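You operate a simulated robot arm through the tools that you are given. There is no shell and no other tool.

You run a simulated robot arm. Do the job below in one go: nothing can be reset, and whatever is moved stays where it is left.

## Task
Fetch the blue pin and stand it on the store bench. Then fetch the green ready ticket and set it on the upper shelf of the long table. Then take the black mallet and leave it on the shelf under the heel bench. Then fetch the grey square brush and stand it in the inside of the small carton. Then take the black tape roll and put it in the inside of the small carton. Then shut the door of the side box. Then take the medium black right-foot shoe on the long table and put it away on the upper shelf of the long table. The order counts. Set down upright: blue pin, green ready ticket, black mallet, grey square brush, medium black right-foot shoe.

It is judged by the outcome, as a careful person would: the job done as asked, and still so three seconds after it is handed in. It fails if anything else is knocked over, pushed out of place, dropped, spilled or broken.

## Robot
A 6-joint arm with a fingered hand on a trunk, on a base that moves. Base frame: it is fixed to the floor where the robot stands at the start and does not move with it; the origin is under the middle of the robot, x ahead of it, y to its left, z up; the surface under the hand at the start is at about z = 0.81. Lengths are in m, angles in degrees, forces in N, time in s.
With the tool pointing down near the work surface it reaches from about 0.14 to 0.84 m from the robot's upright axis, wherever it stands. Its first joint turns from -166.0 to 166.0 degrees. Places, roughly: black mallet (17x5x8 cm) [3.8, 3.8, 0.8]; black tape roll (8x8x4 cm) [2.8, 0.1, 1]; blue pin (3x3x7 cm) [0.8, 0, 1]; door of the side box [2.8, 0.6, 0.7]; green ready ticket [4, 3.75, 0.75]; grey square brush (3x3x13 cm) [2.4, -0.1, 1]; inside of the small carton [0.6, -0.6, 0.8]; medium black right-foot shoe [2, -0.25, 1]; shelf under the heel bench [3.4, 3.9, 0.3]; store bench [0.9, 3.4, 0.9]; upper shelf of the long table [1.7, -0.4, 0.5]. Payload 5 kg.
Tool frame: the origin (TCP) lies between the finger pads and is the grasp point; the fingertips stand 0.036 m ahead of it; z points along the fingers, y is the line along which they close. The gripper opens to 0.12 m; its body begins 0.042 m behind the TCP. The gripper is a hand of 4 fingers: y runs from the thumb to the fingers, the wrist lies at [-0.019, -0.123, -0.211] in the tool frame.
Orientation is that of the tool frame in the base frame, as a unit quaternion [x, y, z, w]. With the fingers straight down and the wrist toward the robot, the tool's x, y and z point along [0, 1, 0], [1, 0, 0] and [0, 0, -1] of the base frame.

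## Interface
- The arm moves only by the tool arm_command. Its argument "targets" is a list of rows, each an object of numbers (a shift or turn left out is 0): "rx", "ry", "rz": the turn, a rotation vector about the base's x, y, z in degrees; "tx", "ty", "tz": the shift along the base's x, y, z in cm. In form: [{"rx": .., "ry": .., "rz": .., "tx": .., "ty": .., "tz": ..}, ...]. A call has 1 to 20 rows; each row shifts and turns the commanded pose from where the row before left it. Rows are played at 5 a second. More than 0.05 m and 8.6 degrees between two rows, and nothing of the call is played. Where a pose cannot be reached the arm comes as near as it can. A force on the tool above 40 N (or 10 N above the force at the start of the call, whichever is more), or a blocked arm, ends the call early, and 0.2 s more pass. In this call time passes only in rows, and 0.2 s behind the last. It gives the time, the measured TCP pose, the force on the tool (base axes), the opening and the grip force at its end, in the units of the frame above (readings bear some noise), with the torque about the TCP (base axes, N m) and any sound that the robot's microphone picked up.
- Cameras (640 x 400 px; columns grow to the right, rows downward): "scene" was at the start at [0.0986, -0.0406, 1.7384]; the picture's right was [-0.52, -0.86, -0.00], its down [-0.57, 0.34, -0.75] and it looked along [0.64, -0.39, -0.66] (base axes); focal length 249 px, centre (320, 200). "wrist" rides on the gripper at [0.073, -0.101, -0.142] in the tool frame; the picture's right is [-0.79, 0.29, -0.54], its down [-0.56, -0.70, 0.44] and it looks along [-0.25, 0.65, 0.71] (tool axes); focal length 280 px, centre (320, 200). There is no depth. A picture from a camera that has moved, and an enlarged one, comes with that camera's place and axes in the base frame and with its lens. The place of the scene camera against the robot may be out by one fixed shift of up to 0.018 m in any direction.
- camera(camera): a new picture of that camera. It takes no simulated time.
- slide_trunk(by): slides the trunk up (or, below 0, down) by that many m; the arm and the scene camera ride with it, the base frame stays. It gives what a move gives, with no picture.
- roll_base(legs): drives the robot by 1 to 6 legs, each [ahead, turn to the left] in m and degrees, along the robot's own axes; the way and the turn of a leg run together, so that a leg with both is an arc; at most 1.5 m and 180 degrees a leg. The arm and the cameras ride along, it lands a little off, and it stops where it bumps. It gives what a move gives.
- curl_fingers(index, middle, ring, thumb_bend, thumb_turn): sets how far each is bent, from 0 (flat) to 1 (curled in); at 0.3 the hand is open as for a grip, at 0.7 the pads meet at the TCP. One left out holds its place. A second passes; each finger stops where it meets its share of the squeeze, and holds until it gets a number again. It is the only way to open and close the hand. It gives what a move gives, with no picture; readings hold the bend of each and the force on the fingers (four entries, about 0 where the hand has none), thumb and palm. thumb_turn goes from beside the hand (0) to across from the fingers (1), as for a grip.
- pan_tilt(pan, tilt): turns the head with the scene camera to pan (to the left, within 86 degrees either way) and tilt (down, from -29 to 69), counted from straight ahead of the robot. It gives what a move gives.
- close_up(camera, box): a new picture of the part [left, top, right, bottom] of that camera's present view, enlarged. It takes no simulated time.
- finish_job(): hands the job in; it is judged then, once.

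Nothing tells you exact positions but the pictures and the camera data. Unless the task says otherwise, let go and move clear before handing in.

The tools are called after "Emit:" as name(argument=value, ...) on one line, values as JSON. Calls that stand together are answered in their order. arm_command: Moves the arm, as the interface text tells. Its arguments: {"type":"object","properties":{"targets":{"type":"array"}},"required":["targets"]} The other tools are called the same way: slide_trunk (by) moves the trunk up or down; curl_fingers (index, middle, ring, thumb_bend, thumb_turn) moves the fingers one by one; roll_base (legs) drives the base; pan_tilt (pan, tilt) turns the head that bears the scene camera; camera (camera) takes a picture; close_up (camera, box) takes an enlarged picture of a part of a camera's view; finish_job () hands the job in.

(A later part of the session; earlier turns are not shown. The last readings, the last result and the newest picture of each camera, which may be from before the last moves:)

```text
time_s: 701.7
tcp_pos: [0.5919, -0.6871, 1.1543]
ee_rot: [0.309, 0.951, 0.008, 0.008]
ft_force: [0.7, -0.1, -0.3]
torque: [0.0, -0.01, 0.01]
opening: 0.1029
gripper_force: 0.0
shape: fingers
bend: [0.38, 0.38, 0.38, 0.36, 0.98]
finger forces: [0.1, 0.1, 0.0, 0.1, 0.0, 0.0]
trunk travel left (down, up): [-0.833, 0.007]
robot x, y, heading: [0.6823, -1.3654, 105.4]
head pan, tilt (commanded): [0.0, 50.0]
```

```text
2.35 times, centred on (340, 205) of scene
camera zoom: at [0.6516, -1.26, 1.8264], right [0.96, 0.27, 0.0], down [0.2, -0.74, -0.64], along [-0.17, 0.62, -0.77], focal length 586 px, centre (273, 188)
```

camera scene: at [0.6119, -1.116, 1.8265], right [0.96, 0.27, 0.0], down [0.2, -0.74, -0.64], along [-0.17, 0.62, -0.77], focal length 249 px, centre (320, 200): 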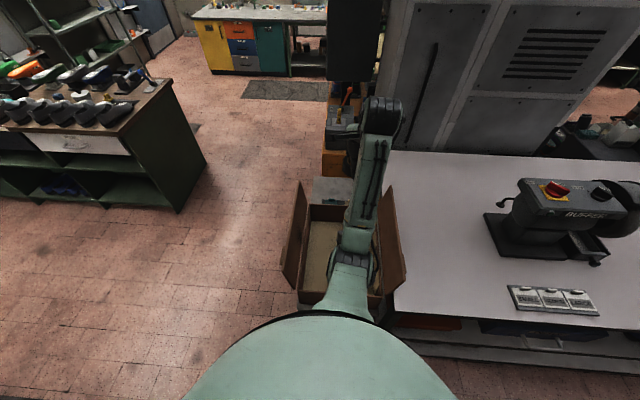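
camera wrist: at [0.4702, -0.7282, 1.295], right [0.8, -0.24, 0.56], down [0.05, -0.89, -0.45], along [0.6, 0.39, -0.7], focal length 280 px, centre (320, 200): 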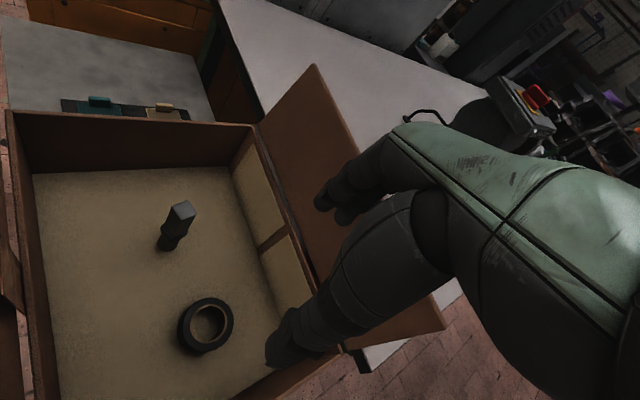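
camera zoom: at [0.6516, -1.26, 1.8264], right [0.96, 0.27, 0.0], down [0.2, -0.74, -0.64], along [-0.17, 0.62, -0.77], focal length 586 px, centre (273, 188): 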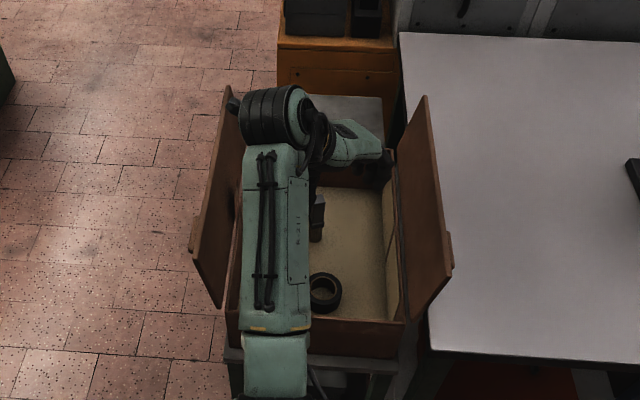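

Both brush (standing) and tape are in the carton. Now the door: I back off, straighten the hand, and drive to the table's far end again.

Emit:
arm_command(targets=[{"tz": 3}, {"tz": 3}])

Emit:
roll_base(legs=[[-0.12, 0]])

Emit:
arm_command(targets=[{"rz": 7.5}, {"rz": 7.5}, {"rz": 7.5}, {"rz": 7.5}, {"rz": 7.5}, {"rz": 7.5}, {"rz": 7.5}])

Emit:
roll_base(legs=[[0, -104], [1.4, 0]])

```text
time_s: 702.3
tcp_pos: [0.5911, -0.6872, 1.2136]
ee_rot: [0.308, 0.951, 0.008, 0.008]
ft_force: [-0.5, 0.4, -0.3]
torque: [-0.03, -0.03, 0.01]
opening: 0.1026
gripper_force: 0.1
shape: fingers
bend: [0.38, 0.38, 0.38, 0.36, 0.98]
finger forces: [0.1, 0.1, 0.1, 0.0, 0.1, 0.0]
trunk travel left (down, up): [-0.833, 0.007]
robot x, y, heading: [0.6856, -1.3707, 105.4]
head pan, tilt (commanded): [0.0, 50.0]
```

```text
time_s: 703.6
tcp_pos: [0.6238, -0.8, 1.2133]
ee_rot: [0.309, 0.951, 0.008, 0.009]
ft_force: [-0.2, 0.1, 0.8]
torque: [-0.01, 0.02, 0.02]
opening: 0.1024
gripper_force: 0.1
shape: fingers
bend: [0.38, 0.38, 0.38, 0.36, 0.98]
finger forces: [0.1, 0.1, 0.0, 0.0, 0.0, 0.0]
trunk travel left (down, up): [-0.833, 0.007]
robot x, y, heading: [0.7149, -1.4804, 105.3]
head pan, tilt (commanded): [0.0, 50.0]
```

```text
time_s: 705.2
tcp_pos: [0.6252, -0.8017, 1.2119]
ee_rot: [-0.144, 0.989, 0.011, 0.003]
ft_force: [0.1, 0.0, 0.5]
torque: [0.0, 0.02, 0.01]
opening: 0.1027
gripper_force: 0.0
shape: fingers
bend: [0.38, 0.38, 0.38, 0.36, 0.98]
finger forces: [0.1, 0.0, 0.0, 0.0, 0.1, 0.1]
trunk travel left (down, up): [-0.833, 0.007]
robot x, y, heading: [0.7191, -1.4801, 105.4]
head pan, tilt (commanded): [0.0, 50.0]
```

```text
time_s: 718.1
tcp_pos: [2.788, -1.5541, 1.2145]
ee_rot: [0.699, 0.715, 0.004, 0.012]
ft_force: [0.5, 0.1, -0.4]
torque: [-0.01, 0.0, -0.03]
opening: 0.1029
gripper_force: 0.0
shape: fingers
bend: [0.38, 0.38, 0.38, 0.36, 0.98]
finger forces: [0.1, 0.1, 0.0, 0.0, 0.0, 0.0]
trunk travel left (down, up): [-0.833, 0.007]
robot x, y, heading: [2.1102, -1.4654, 0.3]
head pan, tilt (commanded): [0.0, 50.0]
```

Emit:
roll_base(legs=[[0, 28], [1.48, 0], [0, 60], [0.95, 0]])

Emit:
pan_tilt(pan=60, tilt=40)

Emit:
camera(camera="scene")

Emit:
close_up(camera="scene", box=[220, 120, 460, 280])

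```text
time_s: 735.9
tcp_pos: [3.5019, 0.8718, 1.2144]
ee_rot: [-0.006, 1.0, 0.011, 0.005]
ft_force: [-0.3, -0.2, 0.1]
torque: [0.0, -0.01, 0.04]
opening: 0.1027
gripper_force: 0.0
shape: fingers
bend: [0.38, 0.38, 0.38, 0.36, 0.98]
finger forces: [0.1, 0.1, 0.0, 0.1, 0.1, 0.0]
trunk travel left (down, up): [-0.833, 0.007]
robot x, y, heading: [3.4027, 0.1935, 89.6]
head pan, tilt (commanded): [0.0, 50.0]
```

```text
time_s: 737.2
tcp_pos: [3.5022, 0.8724, 1.2139]
ee_rot: [-0.007, 1.0, 0.011, 0.005]
ft_force: [0.5, -0.2, 0.6]
torque: [0.0, 0.02, -0.01]
opening: 0.1027
gripper_force: 0.0
shape: fingers
bend: [0.38, 0.38, 0.38, 0.36, 0.98]
finger forces: [0.0, 0.0, 0.0, 0.1, 0.2, 0.1]
trunk travel left (down, up): [-0.833, 0.007]
robot x, y, heading: [3.4073, 0.1919, 89.7]
head pan, tilt (commanded): [60.0, 40.0]
```

```text
taken
camera scene: at [3.3292, 0.2699, 1.8406], right [0.51, 0.86, 0.0], down [0.55, -0.33, -0.77], along [-0.66, 0.39, -0.64], focal length 249 px, centre (320, 200)
```

scene: 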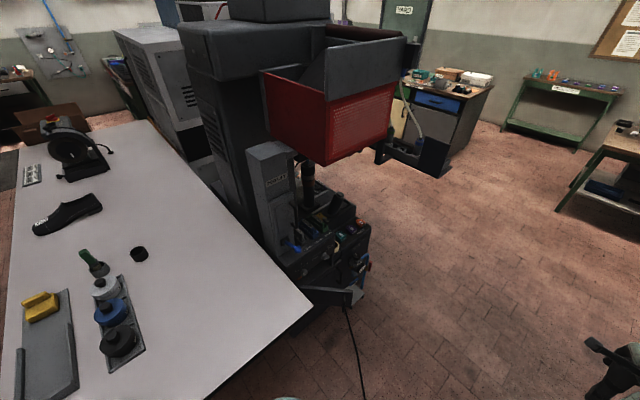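

```text
2.50 times, centred on (340, 200) of scene
camera zoom: at [3.3292, 0.2699, 1.8406], right [0.51, 0.86, 0.0], down [0.55, -0.33, -0.77], along [-0.66, 0.39, -0.64], focal length 622 px, centre (270, 200)
```

zoom: 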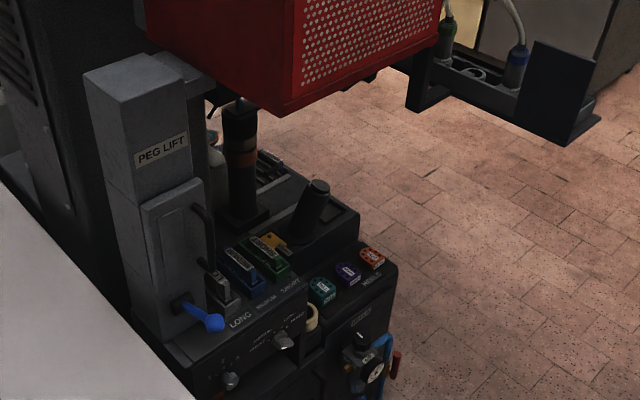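

Emit:
close_up(camera="scene", box=[280, 230, 400, 320])

```text
4.44 times, centred on (340, 275) of scene
camera zoom: at [3.3292, 0.2699, 1.8406], right [0.51, 0.86, 0.0], down [0.55, -0.33, -0.77], along [-0.66, 0.39, -0.64], focal length 1106 px, centre (231, -133)
```

zoom: 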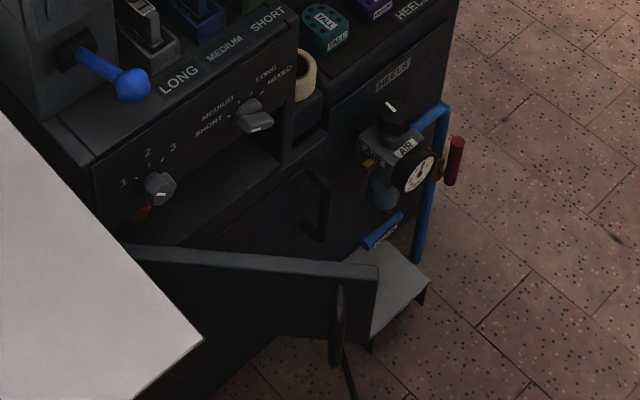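

The door is below the knob panel, hinge near the table corner, handle at the free edge. I lower and retract the arm here in free space, then turn toward the door.

Emit:
arm_command(targets=[{"tz": -4.5}, {"tz": -4.5}, {"tx": -1, "ty": -1.5, "tz": -4}, {"tx": -1, "ty": -1.5, "tz": -4}, {"tx": -1, "ty": -1.8, "tz": -4}, {"tx": -1, "ty": -1.8, "tz": -4}, {"tx": -1, "ty": -1.8, "tz": -4}, {"tx": -1, "ty": -1.8, "tz": -4}, {"tx": -1, "ty": -1.8, "tz": -4}, {"tx": -1, "ty": -1.8, "tz": -4}, {"tx": -1, "ty": -2}, {"tx": -0.5, "ty": -2}])

Emit:
curl_fingers(index=0.7, middle=0.7, ring=0.7, thumb_bend=0.6)

Emit:
camera(camera="scene")

```text
time_s: 739.8
tcp_pos: [3.4064, 0.6952, 0.8058]
ee_rot: [-0.005, 1.0, 0.011, 0.004]
ft_force: [0.2, 0.1, 0.1]
torque: [0.01, 0.03, -0.04]
opening: 0.1028
gripper_force: 0.1
shape: fingers
bend: [0.38, 0.38, 0.38, 0.36, 0.98]
finger forces: [0.0, 0.0, 0.0, 0.0, 0.0, 0.0]
trunk travel left (down, up): [-0.833, 0.007]
robot x, y, heading: [3.4075, 0.1961, 89.9]
head pan, tilt (commanded): [60.0, 40.0]
```

```text
time_s: 740.8
tcp_pos: [3.4071, 0.6949, 0.8057]
ee_rot: [-0.006, 1.0, 0.01, 0.005]
ft_force: [0.4, 0.5, -0.4]
torque: [0.02, -0.01, 0.0]
opening: 0.0205
gripper_force: 0.0
shape: fingers
bend: [0.7, 0.7, 0.7, 0.6, 1.0]
finger forces: [0.0, 0.0, 0.0, 0.0, 0.1, 0.1]
trunk travel left (down, up): [-0.833, 0.007]
robot x, y, heading: [3.4043, 0.1948, 89.5]
head pan, tilt (commanded): [60.0, 40.0]
```

```text
taken
camera scene: at [3.329, 0.2692, 1.8406], right [0.51, 0.86, 0.0], down [0.55, -0.32, -0.77], along [-0.66, 0.39, -0.64], focal length 249 px, centre (320, 200)
```

scene: 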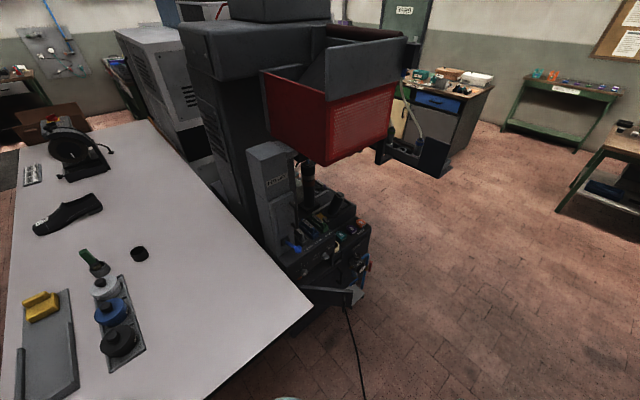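

I turn the robot toward the door, then orient the hand to point west with the fingers leaning forward, so only the fingertips lead.

Emit:
roll_base(legs=[[0, 45]])

Emit:
arm_command(targets=[{"rz": 7.5}, {"rz": 7.5}, {"rz": 7.5}, {"rz": 7.5}, {"rz": 7.5}, {"rz": 7.5}, {"rz": 5}])

Emit:
camera(camera="scene")

Emit:
camera(camera="wrist")

```text
time_s: 743.7
tcp_pos: [3.0455, 0.5423, 0.807]
ee_rot: [-0.395, 0.918, 0.012, 0.001]
ft_force: [-0.7, -0.2, 1.0]
torque: [-0.03, 0.03, 0.02]
opening: 0.0203
gripper_force: 0.0
shape: fingers
bend: [0.7, 0.7, 0.7, 0.6, 1.0]
finger forces: [0.0, 0.0, 0.0, 0.0, 0.1, 0.0]
trunk travel left (down, up): [-0.833, 0.007]
robot x, y, heading: [3.4067, 0.192, 135.5]
head pan, tilt (commanded): [60.0, 40.0]
```

```text
time_s: 745.3
tcp_pos: [3.0459, 0.5441, 0.8072]
ee_rot: [0.748, -0.664, -0.011, 0.005]
ft_force: [-1.2, -0.5, -0.1]
torque: [-0.01, 0.02, -0.01]
opening: 0.0205
gripper_force: 0.1
shape: fingers
bend: [0.7, 0.7, 0.7, 0.6, 1.0]
finger forces: [0.0, 0.1, 0.1, 0.0, 0.0, 0.0]
trunk travel left (down, up): [-0.833, 0.007]
robot x, y, heading: [3.4057, 0.1965, 135.5]
head pan, tilt (commanded): [60.0, 40.0]
```

```text
taken
camera scene: at [3.2987, 0.1952, 1.8406], right [-0.27, 0.96, 0.0], down [0.62, 0.17, -0.77], along [-0.74, -0.21, -0.64], focal length 249 px, centre (320, 200)
```

scene: 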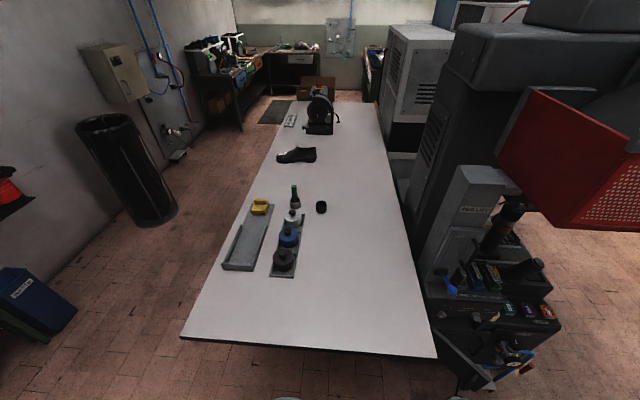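

```text
taken
camera wrist: at [3.1572, 0.482, 0.9464], right [-0.37, 0.75, 0.56], down [0.62, 0.64, -0.45], along [-0.69, 0.18, -0.7], focal length 280 px, centre (320, 200)
```

wrist: 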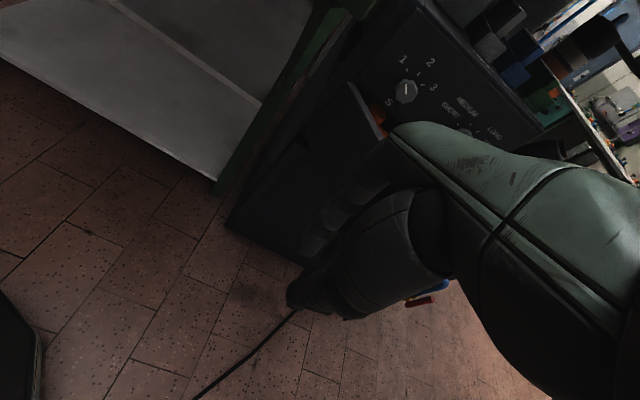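

Emit:
pan_tilt(pan=5, tilt=55)

Emit:
camera(camera="scene")

Emit:
close_up(camera="scene", box=[220, 60, 420, 210])

```text
time_s: 746.5
tcp_pos: [3.0464, 0.543, 0.8053]
ee_rot: [0.747, -0.665, -0.011, 0.004]
ft_force: [0.2, -0.3, -0.5]
torque: [0.02, 0.0, 0.0]
opening: 0.0203
gripper_force: 0.0
shape: fingers
bend: [0.7, 0.7, 0.7, 0.6, 1.0]
finger forces: [0.0, 0.0, 0.0, 0.0, 0.0, 0.1]
trunk travel left (down, up): [-0.833, 0.007]
robot x, y, heading: [3.4039, 0.1918, 135.5]
head pan, tilt (commanded): [5.0, 55.0]
```

```text
taken
camera scene: at [3.325, 0.2633, 1.82], right [0.63, 0.77, 0.0], down [0.63, -0.52, -0.57], along [-0.44, 0.36, -0.82], focal length 249 px, centre (320, 200)
```

scene: 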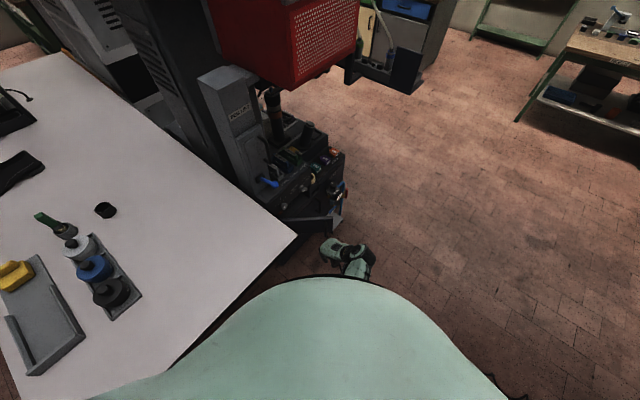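

```text
2.67 times, centred on (320, 135) of scene
camera zoom: at [3.325, 0.2633, 1.82], right [0.63, 0.77, 0.0], down [0.63, -0.52, -0.57], along [-0.44, 0.36, -0.82], focal length 664 px, centre (320, 373)
```

zoom: 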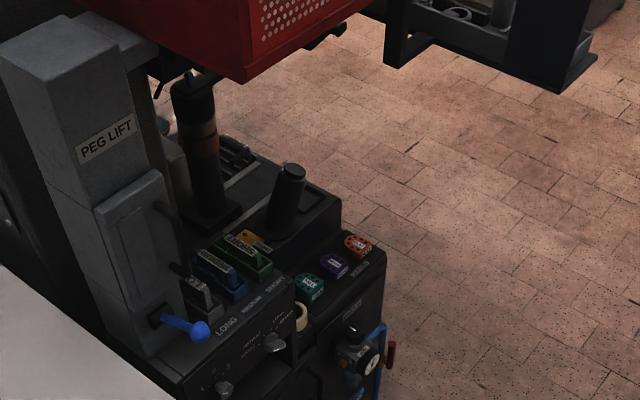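

Emit:
close_up(camera="scene", box=[260, 175, 400, 285])

```text
3.64 times, centred on (330, 230) of scene
camera zoom: at [3.325, 0.2633, 1.82], right [0.63, 0.77, 0.0], down [0.63, -0.52, -0.57], along [-0.44, 0.36, -0.82], focal length 905 px, centre (284, 91)
```

zoom: 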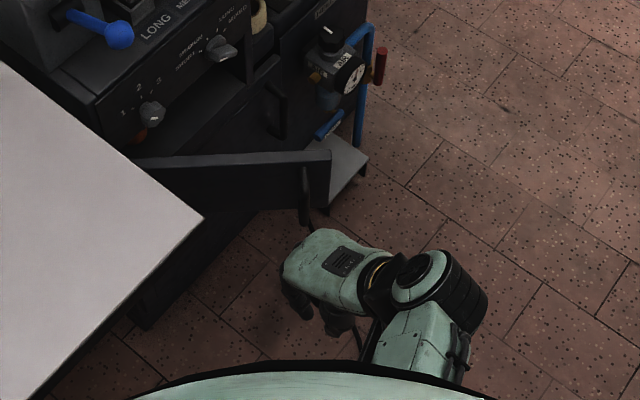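

Clear view of the door and hand. I move the hand north in front of the door's outer face, lean it forward and lower it.

Emit:
arm_command(targets=[{"tx": 1, "ty": 3.6}, {"tx": 1, "ty": 3.6}, {"tx": 1, "ty": 3.6}, {"tx": 1, "ty": 3.6}, {"rx": -0.88, "ry": 7.45, "tz": -1.5}, {"rx": -0.88, "ry": 7.45, "tz": -1.5}, {"rx": -0.88, "ry": 7.45, "tz": -1.5}, {"rx": -0.88, "ry": 7.45, "tz": -1.5}, {"rx": -0.88, "ry": 7.45, "tz": -1.5}, {"rx": -0.88, "ry": 7.45, "tz": -1.5}])

Emit:
curl_fingers(index=0.45, middle=0.45, ring=0.45, thumb_bend=0.6)

Emit:
close_up(camera="scene", box=[260, 175, 400, 285])

Emit:
camera(camera="wrist")

```text
time_s: 748.7
tcp_pos: [3.1095, 0.5976, 0.843]
ee_rot: [0.694, -0.621, -0.245, 0.269]
ft_force: [-0.3, -0.1, 0.6]
torque: [0.03, -0.01, -0.03]
opening: 0.0199
gripper_force: 0.1
shape: fingers
bend: [0.7, 0.7, 0.7, 0.6, 1.0]
finger forces: [0.0, 0.0, 0.1, 0.0, 0.0, 0.0]
out of reach, approached as far as the arm can: row 6, 7, 8, 9, 10
trunk travel left (down, up): [-0.833, 0.007]
robot x, y, heading: [3.4114, 0.196, 135.8]
head pan, tilt (commanded): [5.0, 55.0]
```

```text
time_s: 749.7
tcp_pos: [3.1089, 0.598, 0.8438]
ee_rot: [0.695, -0.621, -0.243, 0.267]
ft_force: [0.0, -0.4, 0.0]
torque: [0.07, 0.02, 0.04]
opening: 0.0568
gripper_force: 0.1
shape: fingers
bend: [0.45, 0.45, 0.45, 0.6, 1.0]
finger forces: [0.1, 0.1, 0.1, 0.0, 0.0, 0.1]
trunk travel left (down, up): [-0.833, 0.007]
robot x, y, heading: [3.4039, 0.1943, 135.4]
head pan, tilt (commanded): [5.0, 55.0]
```

```text
3.64 times, centred on (330, 230) of scene
camera zoom: at [3.325, 0.2634, 1.8199], right [0.63, 0.77, 0.0], down [0.63, -0.52, -0.57], along [-0.44, 0.36, -0.82], focal length 905 px, centre (284, 91)
```

zoom: 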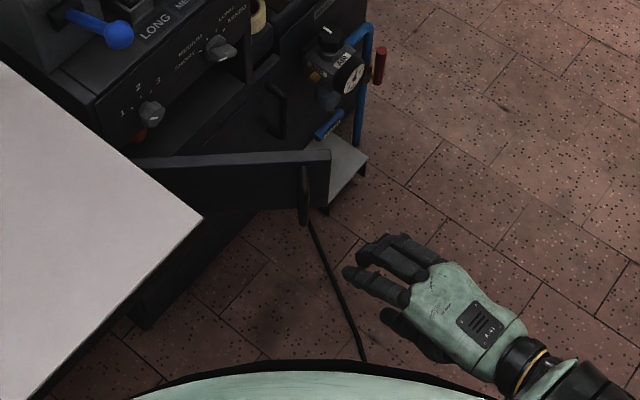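

```text
taken
camera wrist: at [3.285, 0.5438, 0.8798], right [0.07, 0.8, 0.6], down [0.16, 0.59, -0.8], along [-0.99, 0.15, -0.09], focal length 280 px, centre (320, 200)
```

wrist: 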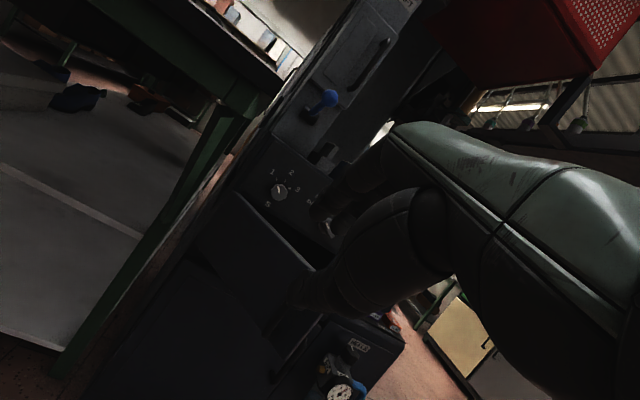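

The arm is at its limit with the trunk this high; I lower the trunk so the hand comes to door height.

Emit:
slide_trunk(by=-0.15)

Emit:
close_up(camera="scene", box=[260, 175, 400, 285])

```text
time_s: 751.5
tcp_pos: [3.1083, 0.598, 0.6928]
ee_rot: [0.695, -0.621, -0.243, 0.268]
ft_force: [-0.3, -0.4, -0.3]
torque: [-0.01, 0.01, 0.01]
opening: 0.0566
gripper_force: 0.1
shape: fingers
bend: [0.45, 0.45, 0.45, 0.6, 1.0]
finger forces: [0.0, 0.1, 0.0, 0.0, 0.1, 0.0]
trunk travel left (down, up): [-0.683, 0.157]
robot x, y, heading: [3.4078, 0.1949, 135.8]
head pan, tilt (commanded): [5.0, 55.0]
```

```text
3.64 times, centred on (330, 230) of scene
camera zoom: at [3.3252, 0.2634, 1.67], right [0.63, 0.77, 0.0], down [0.63, -0.52, -0.57], along [-0.44, 0.36, -0.82], focal length 905 px, centre (284, 91)
```

zoom: 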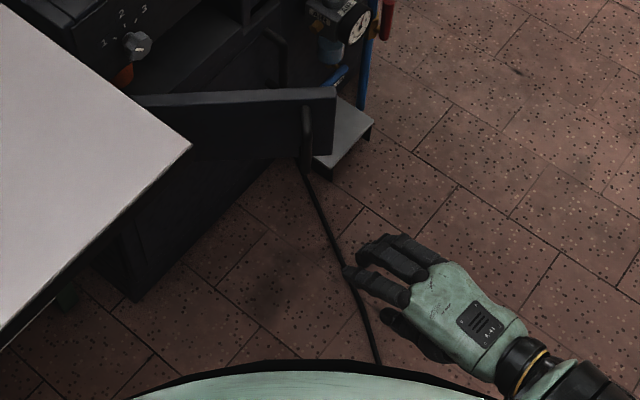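

Emit:
arm_command(targets=[{"tx": -1, "ty": 3.3}, {"tx": -1, "ty": 3.3}, {"tx": -1, "ty": 3.2}])

Emit:
close_up(camera="scene", box=[260, 175, 400, 285])

```text
time_s: 752.3
tcp_pos: [3.0886, 0.6467, 0.7257]
ee_rot: [0.694, -0.623, -0.244, 0.267]
ft_force: [0.7, -0.8, 0.3]
torque: [0.02, 0.05, -0.04]
opening: 0.0569
gripper_force: 0.0
shape: fingers
bend: [0.45, 0.45, 0.45, 0.6, 1.0]
finger forces: [0.1, 0.0, 0.1, 0.0, 0.1, 0.0]
out of reach, approached as far as the arm can: row 1, 2, 3
trunk travel left (down, up): [-0.683, 0.157]
robot x, y, heading: [3.406, 0.1923, 135.5]
head pan, tilt (commanded): [5.0, 55.0]
```

```text
3.64 times, centred on (330, 230) of scene
camera zoom: at [3.3248, 0.264, 1.6699], right [0.63, 0.77, 0.0], down [0.63, -0.52, -0.57], along [-0.44, 0.36, -0.82], focal length 905 px, centre (284, 91)
```

zoom: 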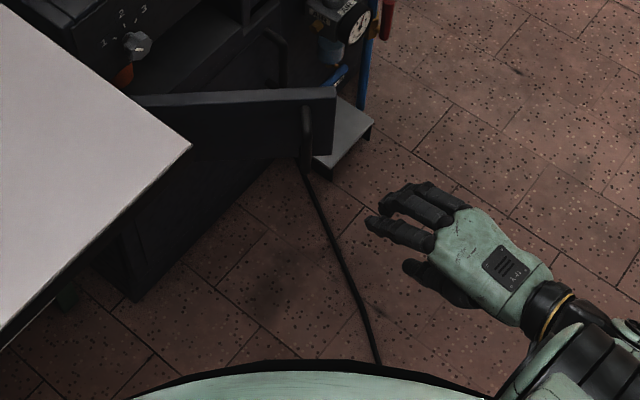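

Emit:
slide_trunk(by=-0.2)

Emit:
arm_command(targets=[{"tz": 3}, {"tz": 3}, {"tz": 3}, {"tz": 3}, {"tz": 3}, {"tz": 2}])

Emit:
close_up(camera="scene", box=[240, 100, 420, 230])

```text
time_s: 754.4
tcp_pos: [3.0892, 0.648, 0.5254]
ee_rot: [0.695, -0.621, -0.244, 0.268]
ft_force: [0.3, 0.1, 1.3]
torque: [0.0, 0.01, -0.02]
opening: 0.0571
gripper_force: 0.1
shape: fingers
bend: [0.45, 0.45, 0.45, 0.6, 1.0]
finger forces: [0.0, 0.0, 0.1, 0.0, 0.1, 0.0]
trunk travel left (down, up): [-0.483, 0.357]
robot x, y, heading: [3.4065, 0.1945, 135.5]
head pan, tilt (commanded): [5.0, 55.0]
```

```text
time_s: 755.8
tcp_pos: [3.0816, 0.7306, 0.6001]
ee_rot: [0.695, -0.62, -0.243, 0.269]
ft_force: [0.4, 0.6, 0.9]
torque: [0.0, -0.04, -0.01]
opening: 0.057
gripper_force: 0.0
shape: fingers
bend: [0.45, 0.45, 0.45, 0.6, 1.0]
finger forces: [0.0, 0.0, 0.0, 0.1, 0.1, 0.0]
out of reach, approached as far as the arm can: row 1, 2, 3, 4, 5, 6
trunk travel left (down, up): [-0.483, 0.357]
robot x, y, heading: [3.4082, 0.1965, 135.7]
head pan, tilt (commanded): [5.0, 55.0]
```

```text
3.08 times, centred on (330, 165) of scene
camera zoom: at [3.3251, 0.2635, 1.4699], right [0.63, 0.77, 0.0], down [0.63, -0.52, -0.57], along [-0.44, 0.36, -0.82], focal length 766 px, centre (289, 308)
```

zoom: 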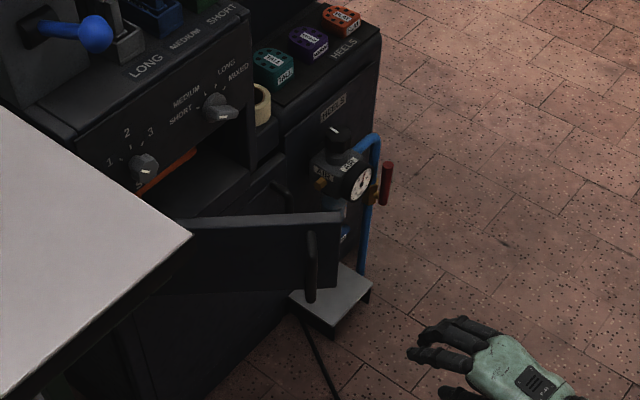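

The forward-leaning pose is hard to reach from here. I switch to an upright hand with a closed fist at door mid-height (below the knobs), which is reachable.

Emit:
arm_command(targets=[{"rx": 0.85, "ry": -7.2, "ty": -1.5, "tz": 1.5}, {"rx": 0.85, "ry": -7.2, "ty": -1.5, "tz": 1.5}, {"rx": 0.85, "ry": -7.2, "ty": -1.5, "tz": 1.5}, {"rx": 0.85, "ry": -7.2, "ty": -1.5, "tz": 1.5}, {"rx": 0.85, "ry": -7.2, "ty": -1.5, "tz": 1.5}, {"rx": 0.85, "ry": -7.2, "ty": -1.5, "tz": 1.5}])

Emit:
curl_fingers(index=0.95, middle=0.95, ring=0.95, thumb_bend=0.5)

Emit:
close_up(camera="scene", box=[240, 100, 420, 230])

Emit:
camera(camera="wrist")

```text
time_s: 757.2
tcp_pos: [3.0564, 0.8002, 0.5543]
ee_rot: [0.747, -0.664, 0.004, -0.011]
ft_force: [0.4, -0.3, 0.9]
torque: [-0.01, 0.02, 0.01]
opening: 0.0569
gripper_force: 0.1
shape: fingers
bend: [0.45, 0.45, 0.45, 0.6, 1.0]
finger forces: [0.0, 0.1, 0.0, 0.0, 0.0, 0.0]
out of reach, approached as far as the arm can: row 1, 2, 3, 4, 5, 6
trunk travel left (down, up): [-0.483, 0.357]
robot x, y, heading: [3.4031, 0.1944, 135.8]
head pan, tilt (commanded): [5.0, 55.0]
```

```text
time_s: 758.2
tcp_pos: [3.0577, 0.7994, 0.5533]
ee_rot: [0.747, -0.664, 0.003, -0.011]
ft_force: [0.4, 0.5, -0.4]
torque: [-0.02, -0.02, 0.01]
opening: 0.0558
gripper_force: 0.1
shape: fingers
bend: [0.95, 0.95, 0.95, 0.5, 1.0]
finger forces: [0.0, 0.0, 0.1, 0.1, 0.1, 0.1]
trunk travel left (down, up): [-0.483, 0.357]
robot x, y, heading: [3.407, 0.1953, 135.7]
head pan, tilt (commanded): [5.0, 55.0]
```

```text
3.08 times, centred on (330, 165) of scene
camera zoom: at [3.3251, 0.2635, 1.4699], right [0.63, 0.77, 0.0], down [0.63, -0.52, -0.57], along [-0.44, 0.36, -0.82], focal length 766 px, centre (289, 308)
```

zoom: 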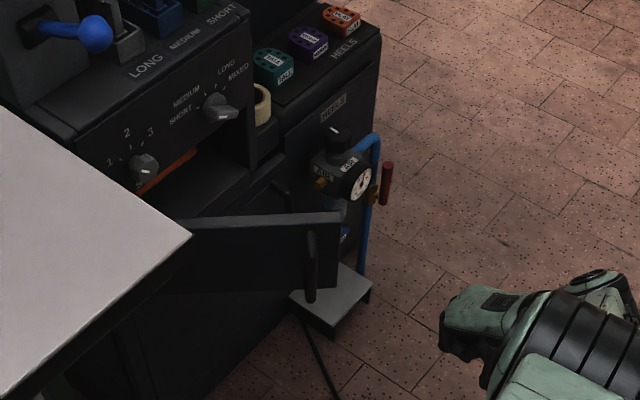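

```text
taken
camera wrist: at [3.1625, 0.7379, 0.6977], right [-0.39, 0.74, 0.54], down [0.64, 0.64, -0.42], along [-0.67, 0.18, -0.72], focal length 280 px, centre (320, 200)
```

wrist: 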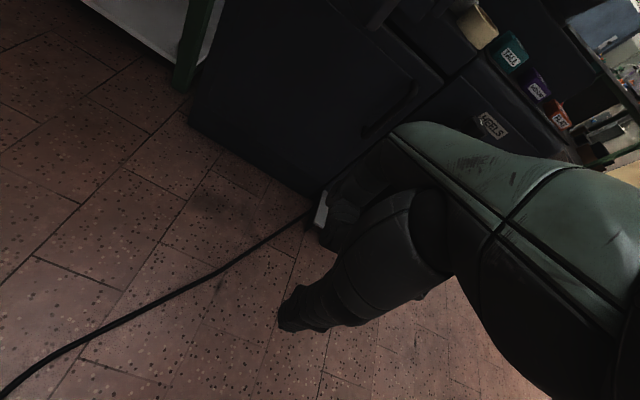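

Emit:
arm_command(targets=[{"tz": 2}, {"tz": 2}])

```text
time_s: 758.8
tcp_pos: [3.0514, 0.8188, 0.5819]
ee_rot: [0.747, -0.665, 0.002, -0.01]
ft_force: [0.3, -0.2, -0.4]
torque: [-0.01, 0.0, 0.0]
opening: 0.0554
gripper_force: 0.0
shape: fingers
bend: [0.95, 0.95, 0.95, 0.5, 1.0]
finger forces: [0.0, 0.0, 0.1, 0.0, 0.0, 0.0]
out of reach, approached as far as the arm can: row 1, 2
trunk travel left (down, up): [-0.483, 0.357]
robot x, y, heading: [3.4055, 0.1899, 135.8]
head pan, tilt (commanded): [5.0, 55.0]
```

Emit:
arm_command(targets=[{"tx": 2, "ty": -2}, {"tx": 2, "ty": -2}, {"tx": 2, "ty": -2}])

Emit:
camera(camera="scene")

```text
time_s: 759.6
tcp_pos: [3.0987, 0.8064, 0.5485]
ee_rot: [0.747, -0.664, 0.002, -0.01]
ft_force: [-0.9, -0.1, -0.2]
torque: [-0.01, 0.01, 0.0]
opening: 0.0557
gripper_force: 0.1
shape: fingers
bend: [0.95, 0.95, 0.95, 0.5, 1.0]
finger forces: [0.0, 0.0, 0.0, 0.1, 0.1, 0.0]
out of reach, approached as far as the arm can: row 1, 2, 3
trunk travel left (down, up): [-0.483, 0.357]
robot x, y, heading: [3.4047, 0.1935, 135.5]
head pan, tilt (commanded): [5.0, 55.0]
```

```text
taken
camera scene: at [3.3256, 0.2637, 1.47], right [0.63, 0.77, 0.0], down [0.63, -0.52, -0.57], along [-0.44, 0.36, -0.82], focal length 249 px, centre (320, 200)
```

scene: 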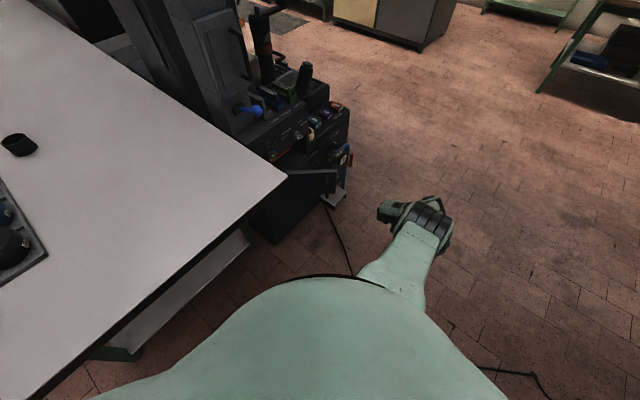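

Emit:
slide_trunk(by=0.35)

Emit:
arm_command(targets=[{"tz": -1}])

Emit:
camera(camera="scene")

```text
time_s: 763.0
tcp_pos: [3.0971, 0.8073, 0.8988]
ee_rot: [0.747, -0.664, 0.003, -0.01]
ft_force: [0.0, 0.1, -0.6]
torque: [0.02, 0.0, -0.01]
opening: 0.0559
gripper_force: 0.0
shape: fingers
bend: [0.95, 0.95, 0.95, 0.5, 1.0]
finger forces: [0.0, 0.0, 0.0, 0.1, 0.0, 0.0]
trunk travel left (down, up): [-0.833, 0.007]
robot x, y, heading: [3.4026, 0.1923, 135.7]
head pan, tilt (commanded): [5.0, 55.0]
```

```text
time_s: 763.5
tcp_pos: [3.0963, 0.8039, 0.8908]
ee_rot: [0.747, -0.665, 0.002, -0.01]
ft_force: [-0.5, 0.5, -0.8]
torque: [-0.01, 0.01, -0.03]
opening: 0.0558
gripper_force: 0.1
shape: fingers
bend: [0.95, 0.95, 0.95, 0.5, 1.0]
finger forces: [0.1, 0.1, 0.1, 0.0, 0.0, 0.1]
out of reach, approached as far as the arm can: row 1
trunk travel left (down, up): [-0.833, 0.007]
robot x, y, heading: [3.4069, 0.1929, 135.5]
head pan, tilt (commanded): [5.0, 55.0]
```

```text
taken
camera scene: at [3.3251, 0.2629, 1.82], right [0.63, 0.77, 0.0], down [0.63, -0.52, -0.57], along [-0.44, 0.36, -0.82], focal length 249 px, centre (320, 200)
```

scene: 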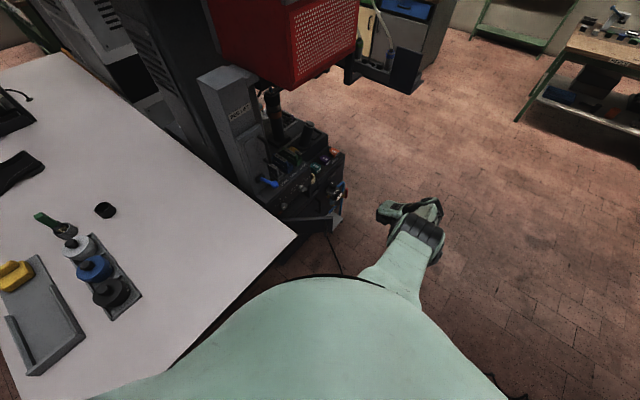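

The limit is the wrist yaw relative to the forearm. I rotate the hand back toward the arm's direction, which should free it.

Emit:
arm_command(targets=[{"rz": -7}, {"rz": -7}, {"rz": -7}, {"rz": -7}])

Emit:
camera(camera="scene")

```text
time_s: 764.5
tcp_pos: [3.0913, 0.8353, 0.863]
ee_rot: [-0.564, 0.826, -0.006, 0.008]
ft_force: [-0.6, -0.1, 0.0]
torque: [0.0, 0.0, 0.01]
opening: 0.0557
gripper_force: 0.1
shape: fingers
bend: [0.95, 0.95, 0.95, 0.5, 1.0]
finger forces: [0.0, 0.0, 0.0, 0.0, 0.0, 0.1]
out of reach, approached as far as the arm can: row 1, 2, 3, 4
trunk travel left (down, up): [-0.833, 0.007]
robot x, y, heading: [3.4085, 0.1942, 135.5]
head pan, tilt (commanded): [5.0, 55.0]
```

```text
taken
camera scene: at [3.3248, 0.2637, 1.8199], right [0.63, 0.77, 0.0], down [0.63, -0.52, -0.57], along [-0.44, 0.36, -0.82], focal length 249 px, centre (320, 200)
```

scene: 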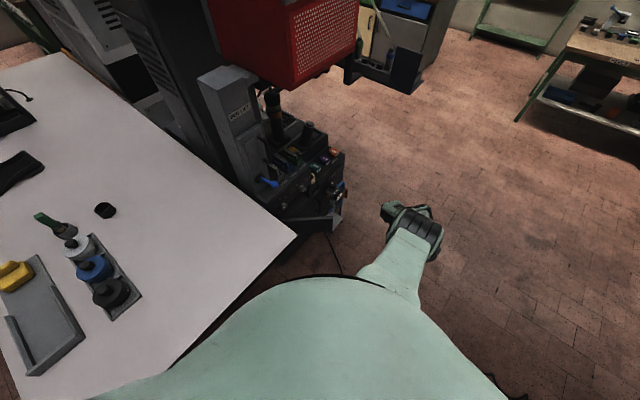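

Emit:
arm_command(targets=[{"tz": 4}, {"tz": 4}, {"tz": 4}, {"tz": 4}])

```text
time_s: 765.5
tcp_pos: [3.0719, 0.9077, 0.9728]
ee_rot: [-0.565, 0.825, -0.006, 0.007]
ft_force: [0.0, 0.7, -0.8]
torque: [0.05, 0.04, -0.02]
opening: 0.0558
gripper_force: 0.0
shape: fingers
bend: [0.95, 0.95, 0.95, 0.5, 1.0]
finger forces: [0.0, 0.1, 0.0, 0.0, 0.0, 0.0]
out of reach, approached as far as the arm can: row 1, 2, 3, 4
trunk travel left (down, up): [-0.833, 0.007]
robot x, y, heading: [3.4041, 0.191, 135.7]
head pan, tilt (commanded): [5.0, 55.0]
```

Emit:
arm_command(targets=[{"tz": -4}, {"tz": -4}, {"tx": -3.5, "ty": 2}, {"tx": -3.5, "ty": 2}, {"tx": -3.5, "ty": 2}])

```text
time_s: 766.6
tcp_pos: [3.0221, 0.8807, 0.9476]
ee_rot: [-0.564, 0.826, -0.005, 0.01]
ft_force: [1.1, -0.4, -0.4]
torque: [0.04, 0.0, -0.04]
opening: 0.0557
gripper_force: 0.0
shape: fingers
bend: [0.95, 0.95, 0.95, 0.5, 1.0]
finger forces: [0.0, 0.0, 0.1, 0.2, 0.1, 0.0]
out of reach, approached as far as the arm can: row 1, 2, 3, 4, 5
trunk travel left (down, up): [-0.833, 0.007]
robot x, y, heading: [3.4061, 0.1942, 135.8]
head pan, tilt (commanded): [5.0, 55.0]
```

Emit:
arm_command(targets=[{"tx": 2, "ty": 4}, {"tx": 2, "ty": 4}, {"tx": 2, "ty": 4}, {"tx": 2, "ty": 4}, {"tx": 2, "ty": 4}])

```text
time_s: 767.9
tcp_pos: [3.1309, 0.9319, 0.9916]
ee_rot: [-0.564, 0.826, -0.005, 0.007]
ft_force: [-0.3, 0.0, 0.0]
torque: [0.0, -0.02, -0.03]
opening: 0.0556
gripper_force: 0.0
shape: fingers
bend: [0.95, 0.95, 0.95, 0.5, 1.0]
finger forces: [0.0, 0.0, 0.1, 0.0, 0.1, 0.0]
out of reach, approached as far as the arm can: row 1, 2, 3, 4, 5
trunk travel left (down, up): [-0.833, 0.007]
robot x, y, heading: [3.4056, 0.1962, 135.5]
head pan, tilt (commanded): [5.0, 55.0]
```

Emit:
arm_command(targets=[{"rz": -6}, {"rz": -6}, {"rz": -6}, {"rz": -6}])

Emit:
arm_command(targets=[{"tx": -1, "ty": 1}])

Emit:
camera(camera="wrist")

```text
time_s: 768.9
tcp_pos: [3.1244, 0.9639, 0.9775]
ee_rot: [-0.379, 0.925, -0.009, 0.007]
ft_force: [-0.1, 0.3, 0.5]
torque: [0.01, 0.0, -0.02]
opening: 0.0559
gripper_force: 0.0
shape: fingers
bend: [0.95, 0.95, 0.95, 0.5, 1.0]
finger forces: [0.1, 0.0, 0.0, 0.1, 0.1, 0.1]
out of reach, approached as far as the arm can: row 1, 2, 3, 4
trunk travel left (down, up): [-0.833, 0.007]
robot x, y, heading: [3.4051, 0.1916, 135.4]
head pan, tilt (commanded): [5.0, 55.0]
```

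```text
time_s: 769.2
tcp_pos: [3.1188, 0.9669, 0.9805]
ee_rot: [-0.38, 0.925, -0.008, 0.008]
ft_force: [-1.0, -0.1, 0.1]
torque: [0.0, -0.01, 0.02]
opening: 0.0559
gripper_force: 0.1
shape: fingers
bend: [0.95, 0.95, 0.95, 0.5, 1.0]
finger forces: [0.0, 0.0, 0.0, 0.1, 0.0, 0.0]
out of reach, approached as far as the arm can: row 1
trunk travel left (down, up): [-0.833, 0.007]
robot x, y, heading: [3.4086, 0.1949, 135.8]
head pan, tilt (commanded): [5.0, 55.0]
```

```text
taken
camera wrist: at [3.1352, 0.8437, 1.1249], right [0.35, 0.76, 0.54], down [0.9, -0.11, -0.42], along [-0.27, 0.64, -0.72], focal length 280 px, centre (320, 200)
```

wrist: 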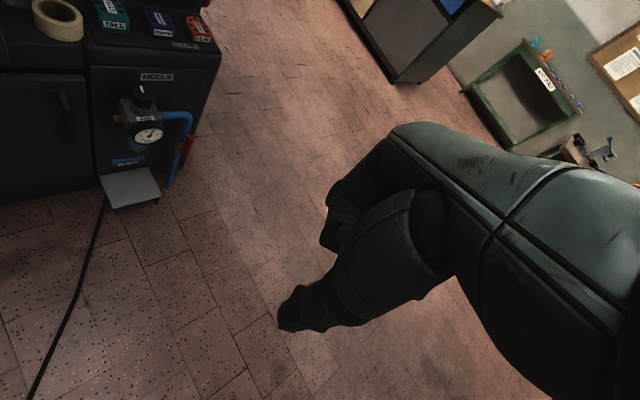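

Emit:
pan_tilt(pan=-20, tilt=50)

Emit:
camera(camera="scene")

```text
time_s: 770.1
tcp_pos: [3.1203, 0.9657, 0.981]
ee_rot: [-0.38, 0.925, -0.007, 0.008]
ft_force: [0.6, -0.7, -0.1]
torque: [0.0, 0.03, 0.03]
opening: 0.0557
gripper_force: 0.0
shape: fingers
bend: [0.95, 0.95, 0.95, 0.5, 1.0]
finger forces: [0.0, 0.1, 0.1, 0.0, 0.0, 0.0]
trunk travel left (down, up): [-0.833, 0.007]
robot x, y, heading: [3.4059, 0.1929, 135.8]
head pan, tilt (commanded): [-20.0, 50.0]
```

```text
taken
camera scene: at [3.3477, 0.2872, 1.8264], right [0.9, 0.43, 0.0], down [0.33, -0.69, -0.64], along [-0.28, 0.58, -0.77], focal length 249 px, centre (320, 200)
```

scene: 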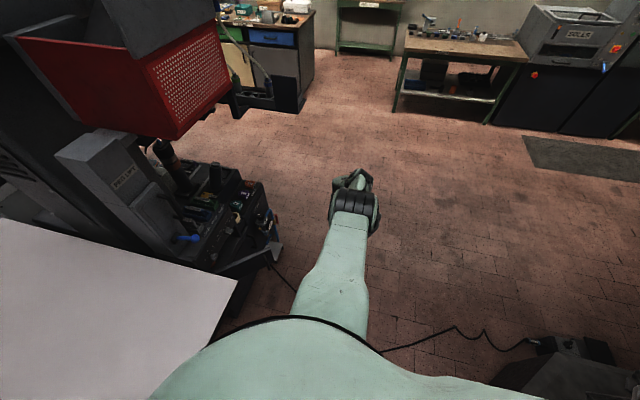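

The arm has slipped into a folded elbow configuration. I stretch it out over the free floor to the north to get it straight, then bring it back.

Emit:
arm_command(targets=[{"ty": 4, "tz": 2}, {"ty": 4, "tz": 2}, {"ty": 4, "tz": 2}, {"ty": 4, "tz": 2}, {"ty": 4, "tz": 2}, {"ty": 4, "tz": 2}, {"ty": 4, "tz": 2}, {"ty": 4, "tz": 2}])

Emit:
camera(camera="scene")

```text
time_s: 771.9
tcp_pos: [3.192, 1.0527, 1.1861]
ee_rot: [-0.381, 0.925, -0.007, 0.007]
ft_force: [-0.6, -0.4, 1.1]
torque: [0.0, -0.03, 0.0]
opening: 0.0558
gripper_force: 0.1
shape: fingers
bend: [0.95, 0.95, 0.95, 0.5, 1.0]
finger forces: [0.1, 0.1, 0.1, 0.0, 0.0, 0.1]
out of reach, approached as far as the arm can: row 1, 2, 3, 4, 5, 6, 7, 8
trunk travel left (down, up): [-0.833, 0.007]
robot x, y, heading: [3.4073, 0.194, 135.6]
head pan, tilt (commanded): [-20.0, 50.0]
```

```text
taken
camera scene: at [3.3481, 0.2867, 1.8264], right [0.9, 0.43, 0.0], down [0.33, -0.69, -0.64], along [-0.28, 0.58, -0.77], focal length 249 px, centre (320, 200)
```

scene: 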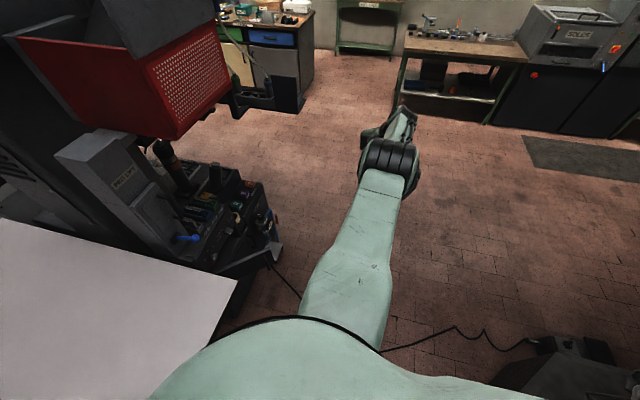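

Emit:
arm_command(targets=[{"ty": -4.4, "tz": 0.8}, {"ty": -4.4, "tz": 0.8}, {"ty": -4.4, "tz": 0.8}, {"ty": -4.4, "tz": 0.8}, {"ty": -4.4, "tz": 0.8}, {"ty": -4.4, "tz": 0.8}, {"ty": -4.4, "tz": 0.8}, {"ty": -4.4, "tz": 0.8}, {"ty": -4.4, "tz": 0.8}, {"ty": -4.4, "tz": 0.8}])

Emit:
camera(camera="scene")

```text
time_s: 774.1
tcp_pos: [3.1889, 1.0513, 1.1852]
ee_rot: [-0.379, 0.925, -0.007, 0.007]
ft_force: [0.2, -0.1, 0.4]
torque: [0.01, 0.01, 0.04]
opening: 0.0557
gripper_force: 0.1
shape: fingers
bend: [0.95, 0.95, 0.95, 0.5, 1.0]
finger forces: [0.1, 0.0, 0.0, 0.0, 0.1, 0.0]
out of reach, approached as far as the arm can: row 1, 2, 3, 4, 5, 6, 7, 8, 9, 10
trunk travel left (down, up): [-0.833, 0.007]
robot x, y, heading: [3.4069, 0.1942, 135.6]
head pan, tilt (commanded): [-20.0, 50.0]
```

```text
taken
camera scene: at [3.3476, 0.2873, 1.8264], right [0.9, 0.43, 0.0], down [0.33, -0.69, -0.64], along [-0.28, 0.58, -0.77], focal length 249 px, centre (320, 200)
```

scene: 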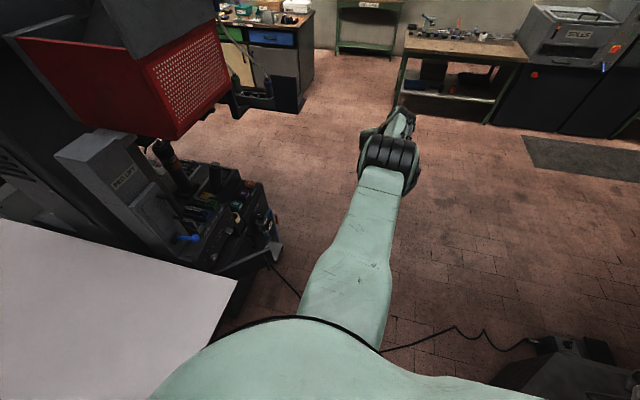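

Emit:
arm_command(targets=[{"ty": -4.5}, {"ty": -4.5}, {"ty": -4.5}, {"ty": -4.5}, {"ty": -4.5}, {"ty": -4.5}])

Emit:
camera(camera="scene")

```text
time_s: 775.5
tcp_pos: [3.1775, 1.0437, 1.1553]
ee_rot: [-0.38, 0.925, -0.007, 0.007]
ft_force: [0.0, 0.5, -0.3]
torque: [-0.02, 0.0, 0.02]
opening: 0.0556
gripper_force: 0.0
shape: fingers
bend: [0.95, 0.95, 0.95, 0.5, 1.0]
finger forces: [0.0, 0.0, 0.0, 0.0, 0.0, 0.1]
out of reach, approached as far as the arm can: row 1, 2, 3, 4, 5, 6
trunk travel left (down, up): [-0.833, 0.007]
robot x, y, heading: [3.4078, 0.1991, 135.6]
head pan, tilt (commanded): [-20.0, 50.0]
```

```text
taken
camera scene: at [3.3474, 0.2874, 1.8264], right [0.9, 0.43, 0.0], down [0.33, -0.69, -0.64], along [-0.28, 0.58, -0.77], focal length 249 px, centre (320, 200)
```

scene: 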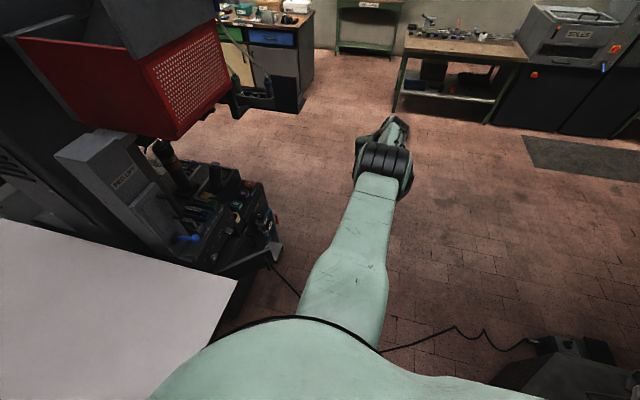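

Emit:
arm_command(targets=[{"tz": -4.5}, {"tz": -4.5}, {"tz": -4.5}, {"tz": -4.5}, {"tz": -4.5}, {"tz": -4}])

```text
time_s: 776.9
tcp_pos: [3.2107, 0.9564, 0.9393]
ee_rot: [-0.38, 0.925, -0.006, 0.008]
ft_force: [0.4, -0.7, 0.3]
torque: [-0.03, -0.02, 0.01]
opening: 0.0558
gripper_force: 0.0
shape: fingers
bend: [0.95, 0.95, 0.95, 0.5, 1.0]
finger forces: [0.0, 0.1, 0.0, 0.1, 0.0, 0.1]
out of reach, approached as far as the arm can: row 1, 2, 3, 4, 5, 6
trunk travel left (down, up): [-0.833, 0.007]
robot x, y, heading: [3.4059, 0.1952, 135.5]
head pan, tilt (commanded): [-20.0, 50.0]
```

Emit:
close_up(camera="scene", box=[300, 90, 460, 250])

```text
2.50 times, centred on (380, 170) of scene
camera zoom: at [3.3479, 0.2867, 1.8266], right [0.9, 0.43, 0.0], down [0.33, -0.69, -0.64], along [-0.28, 0.58, -0.77], focal length 622 px, centre (170, 275)
```

zoom: 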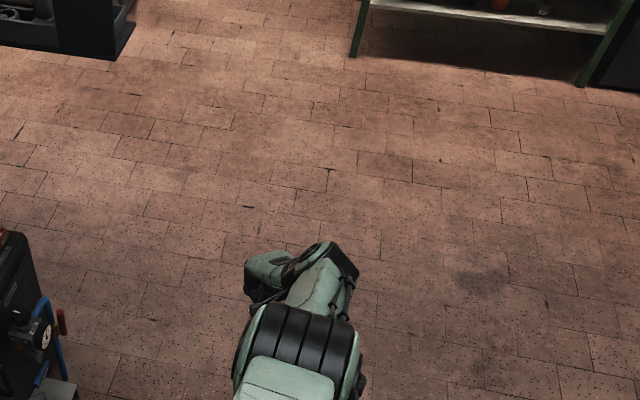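

I can see the elbow is now up instead of down. Raising the hand high over free floor should swing the forearm through straight and back to the normal elbow-down posture.

Emit:
slide_trunk(by=-0.01)

Emit:
arm_command(targets=[{"tz": 4.5}, {"tz": 4.5}, {"tz": 4.5}, {"tz": 4.5}, {"tz": 4.5}, {"tz": 4.5}, {"tz": 4.5}, {"tz": 4.5}, {"tz": 4.5}, {"tz": 4.5}])

Emit:
camera(camera="scene")

```text
time_s: 777.5
tcp_pos: [3.2092, 0.9559, 0.9285]
ee_rot: [-0.38, 0.925, -0.007, 0.008]
ft_force: [0.2, 0.1, -1.4]
torque: [0.03, 0.03, -0.04]
opening: 0.0557
gripper_force: 0.1
shape: fingers
bend: [0.95, 0.95, 0.95, 0.5, 1.0]
finger forces: [0.0, 0.0, 0.1, 0.1, 0.0, 0.1]
trunk travel left (down, up): [-0.823, 0.017]
robot x, y, heading: [3.4051, 0.1939, 135.6]
head pan, tilt (commanded): [-20.0, 50.0]
```

```text
time_s: 779.7
tcp_pos: [3.202, 1.0668, 1.3421]
ee_rot: [-0.381, 0.925, -0.009, 0.008]
ft_force: [-0.7, -0.1, -0.1]
torque: [0.03, 0.0, -0.01]
opening: 0.0555
gripper_force: 0.0
shape: fingers
bend: [0.95, 0.95, 0.95, 0.5, 1.0]
finger forces: [0.0, 0.0, 0.1, 0.0, 0.1, 0.0]
out of reach, approached as far as the arm can: row 1, 2, 3, 4, 5, 6, 7, 8, 10
trunk travel left (down, up): [-0.823, 0.017]
robot x, y, heading: [3.4069, 0.1945, 135.8]
head pan, tilt (commanded): [-20.0, 50.0]
```

```text
taken
camera scene: at [3.3478, 0.2857, 1.8164], right [0.9, 0.43, 0.0], down [0.33, -0.69, -0.64], along [-0.28, 0.58, -0.77], focal length 249 px, centre (320, 200)
```

scene: 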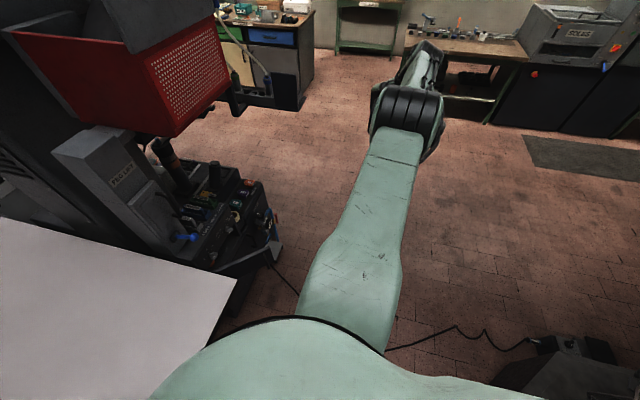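

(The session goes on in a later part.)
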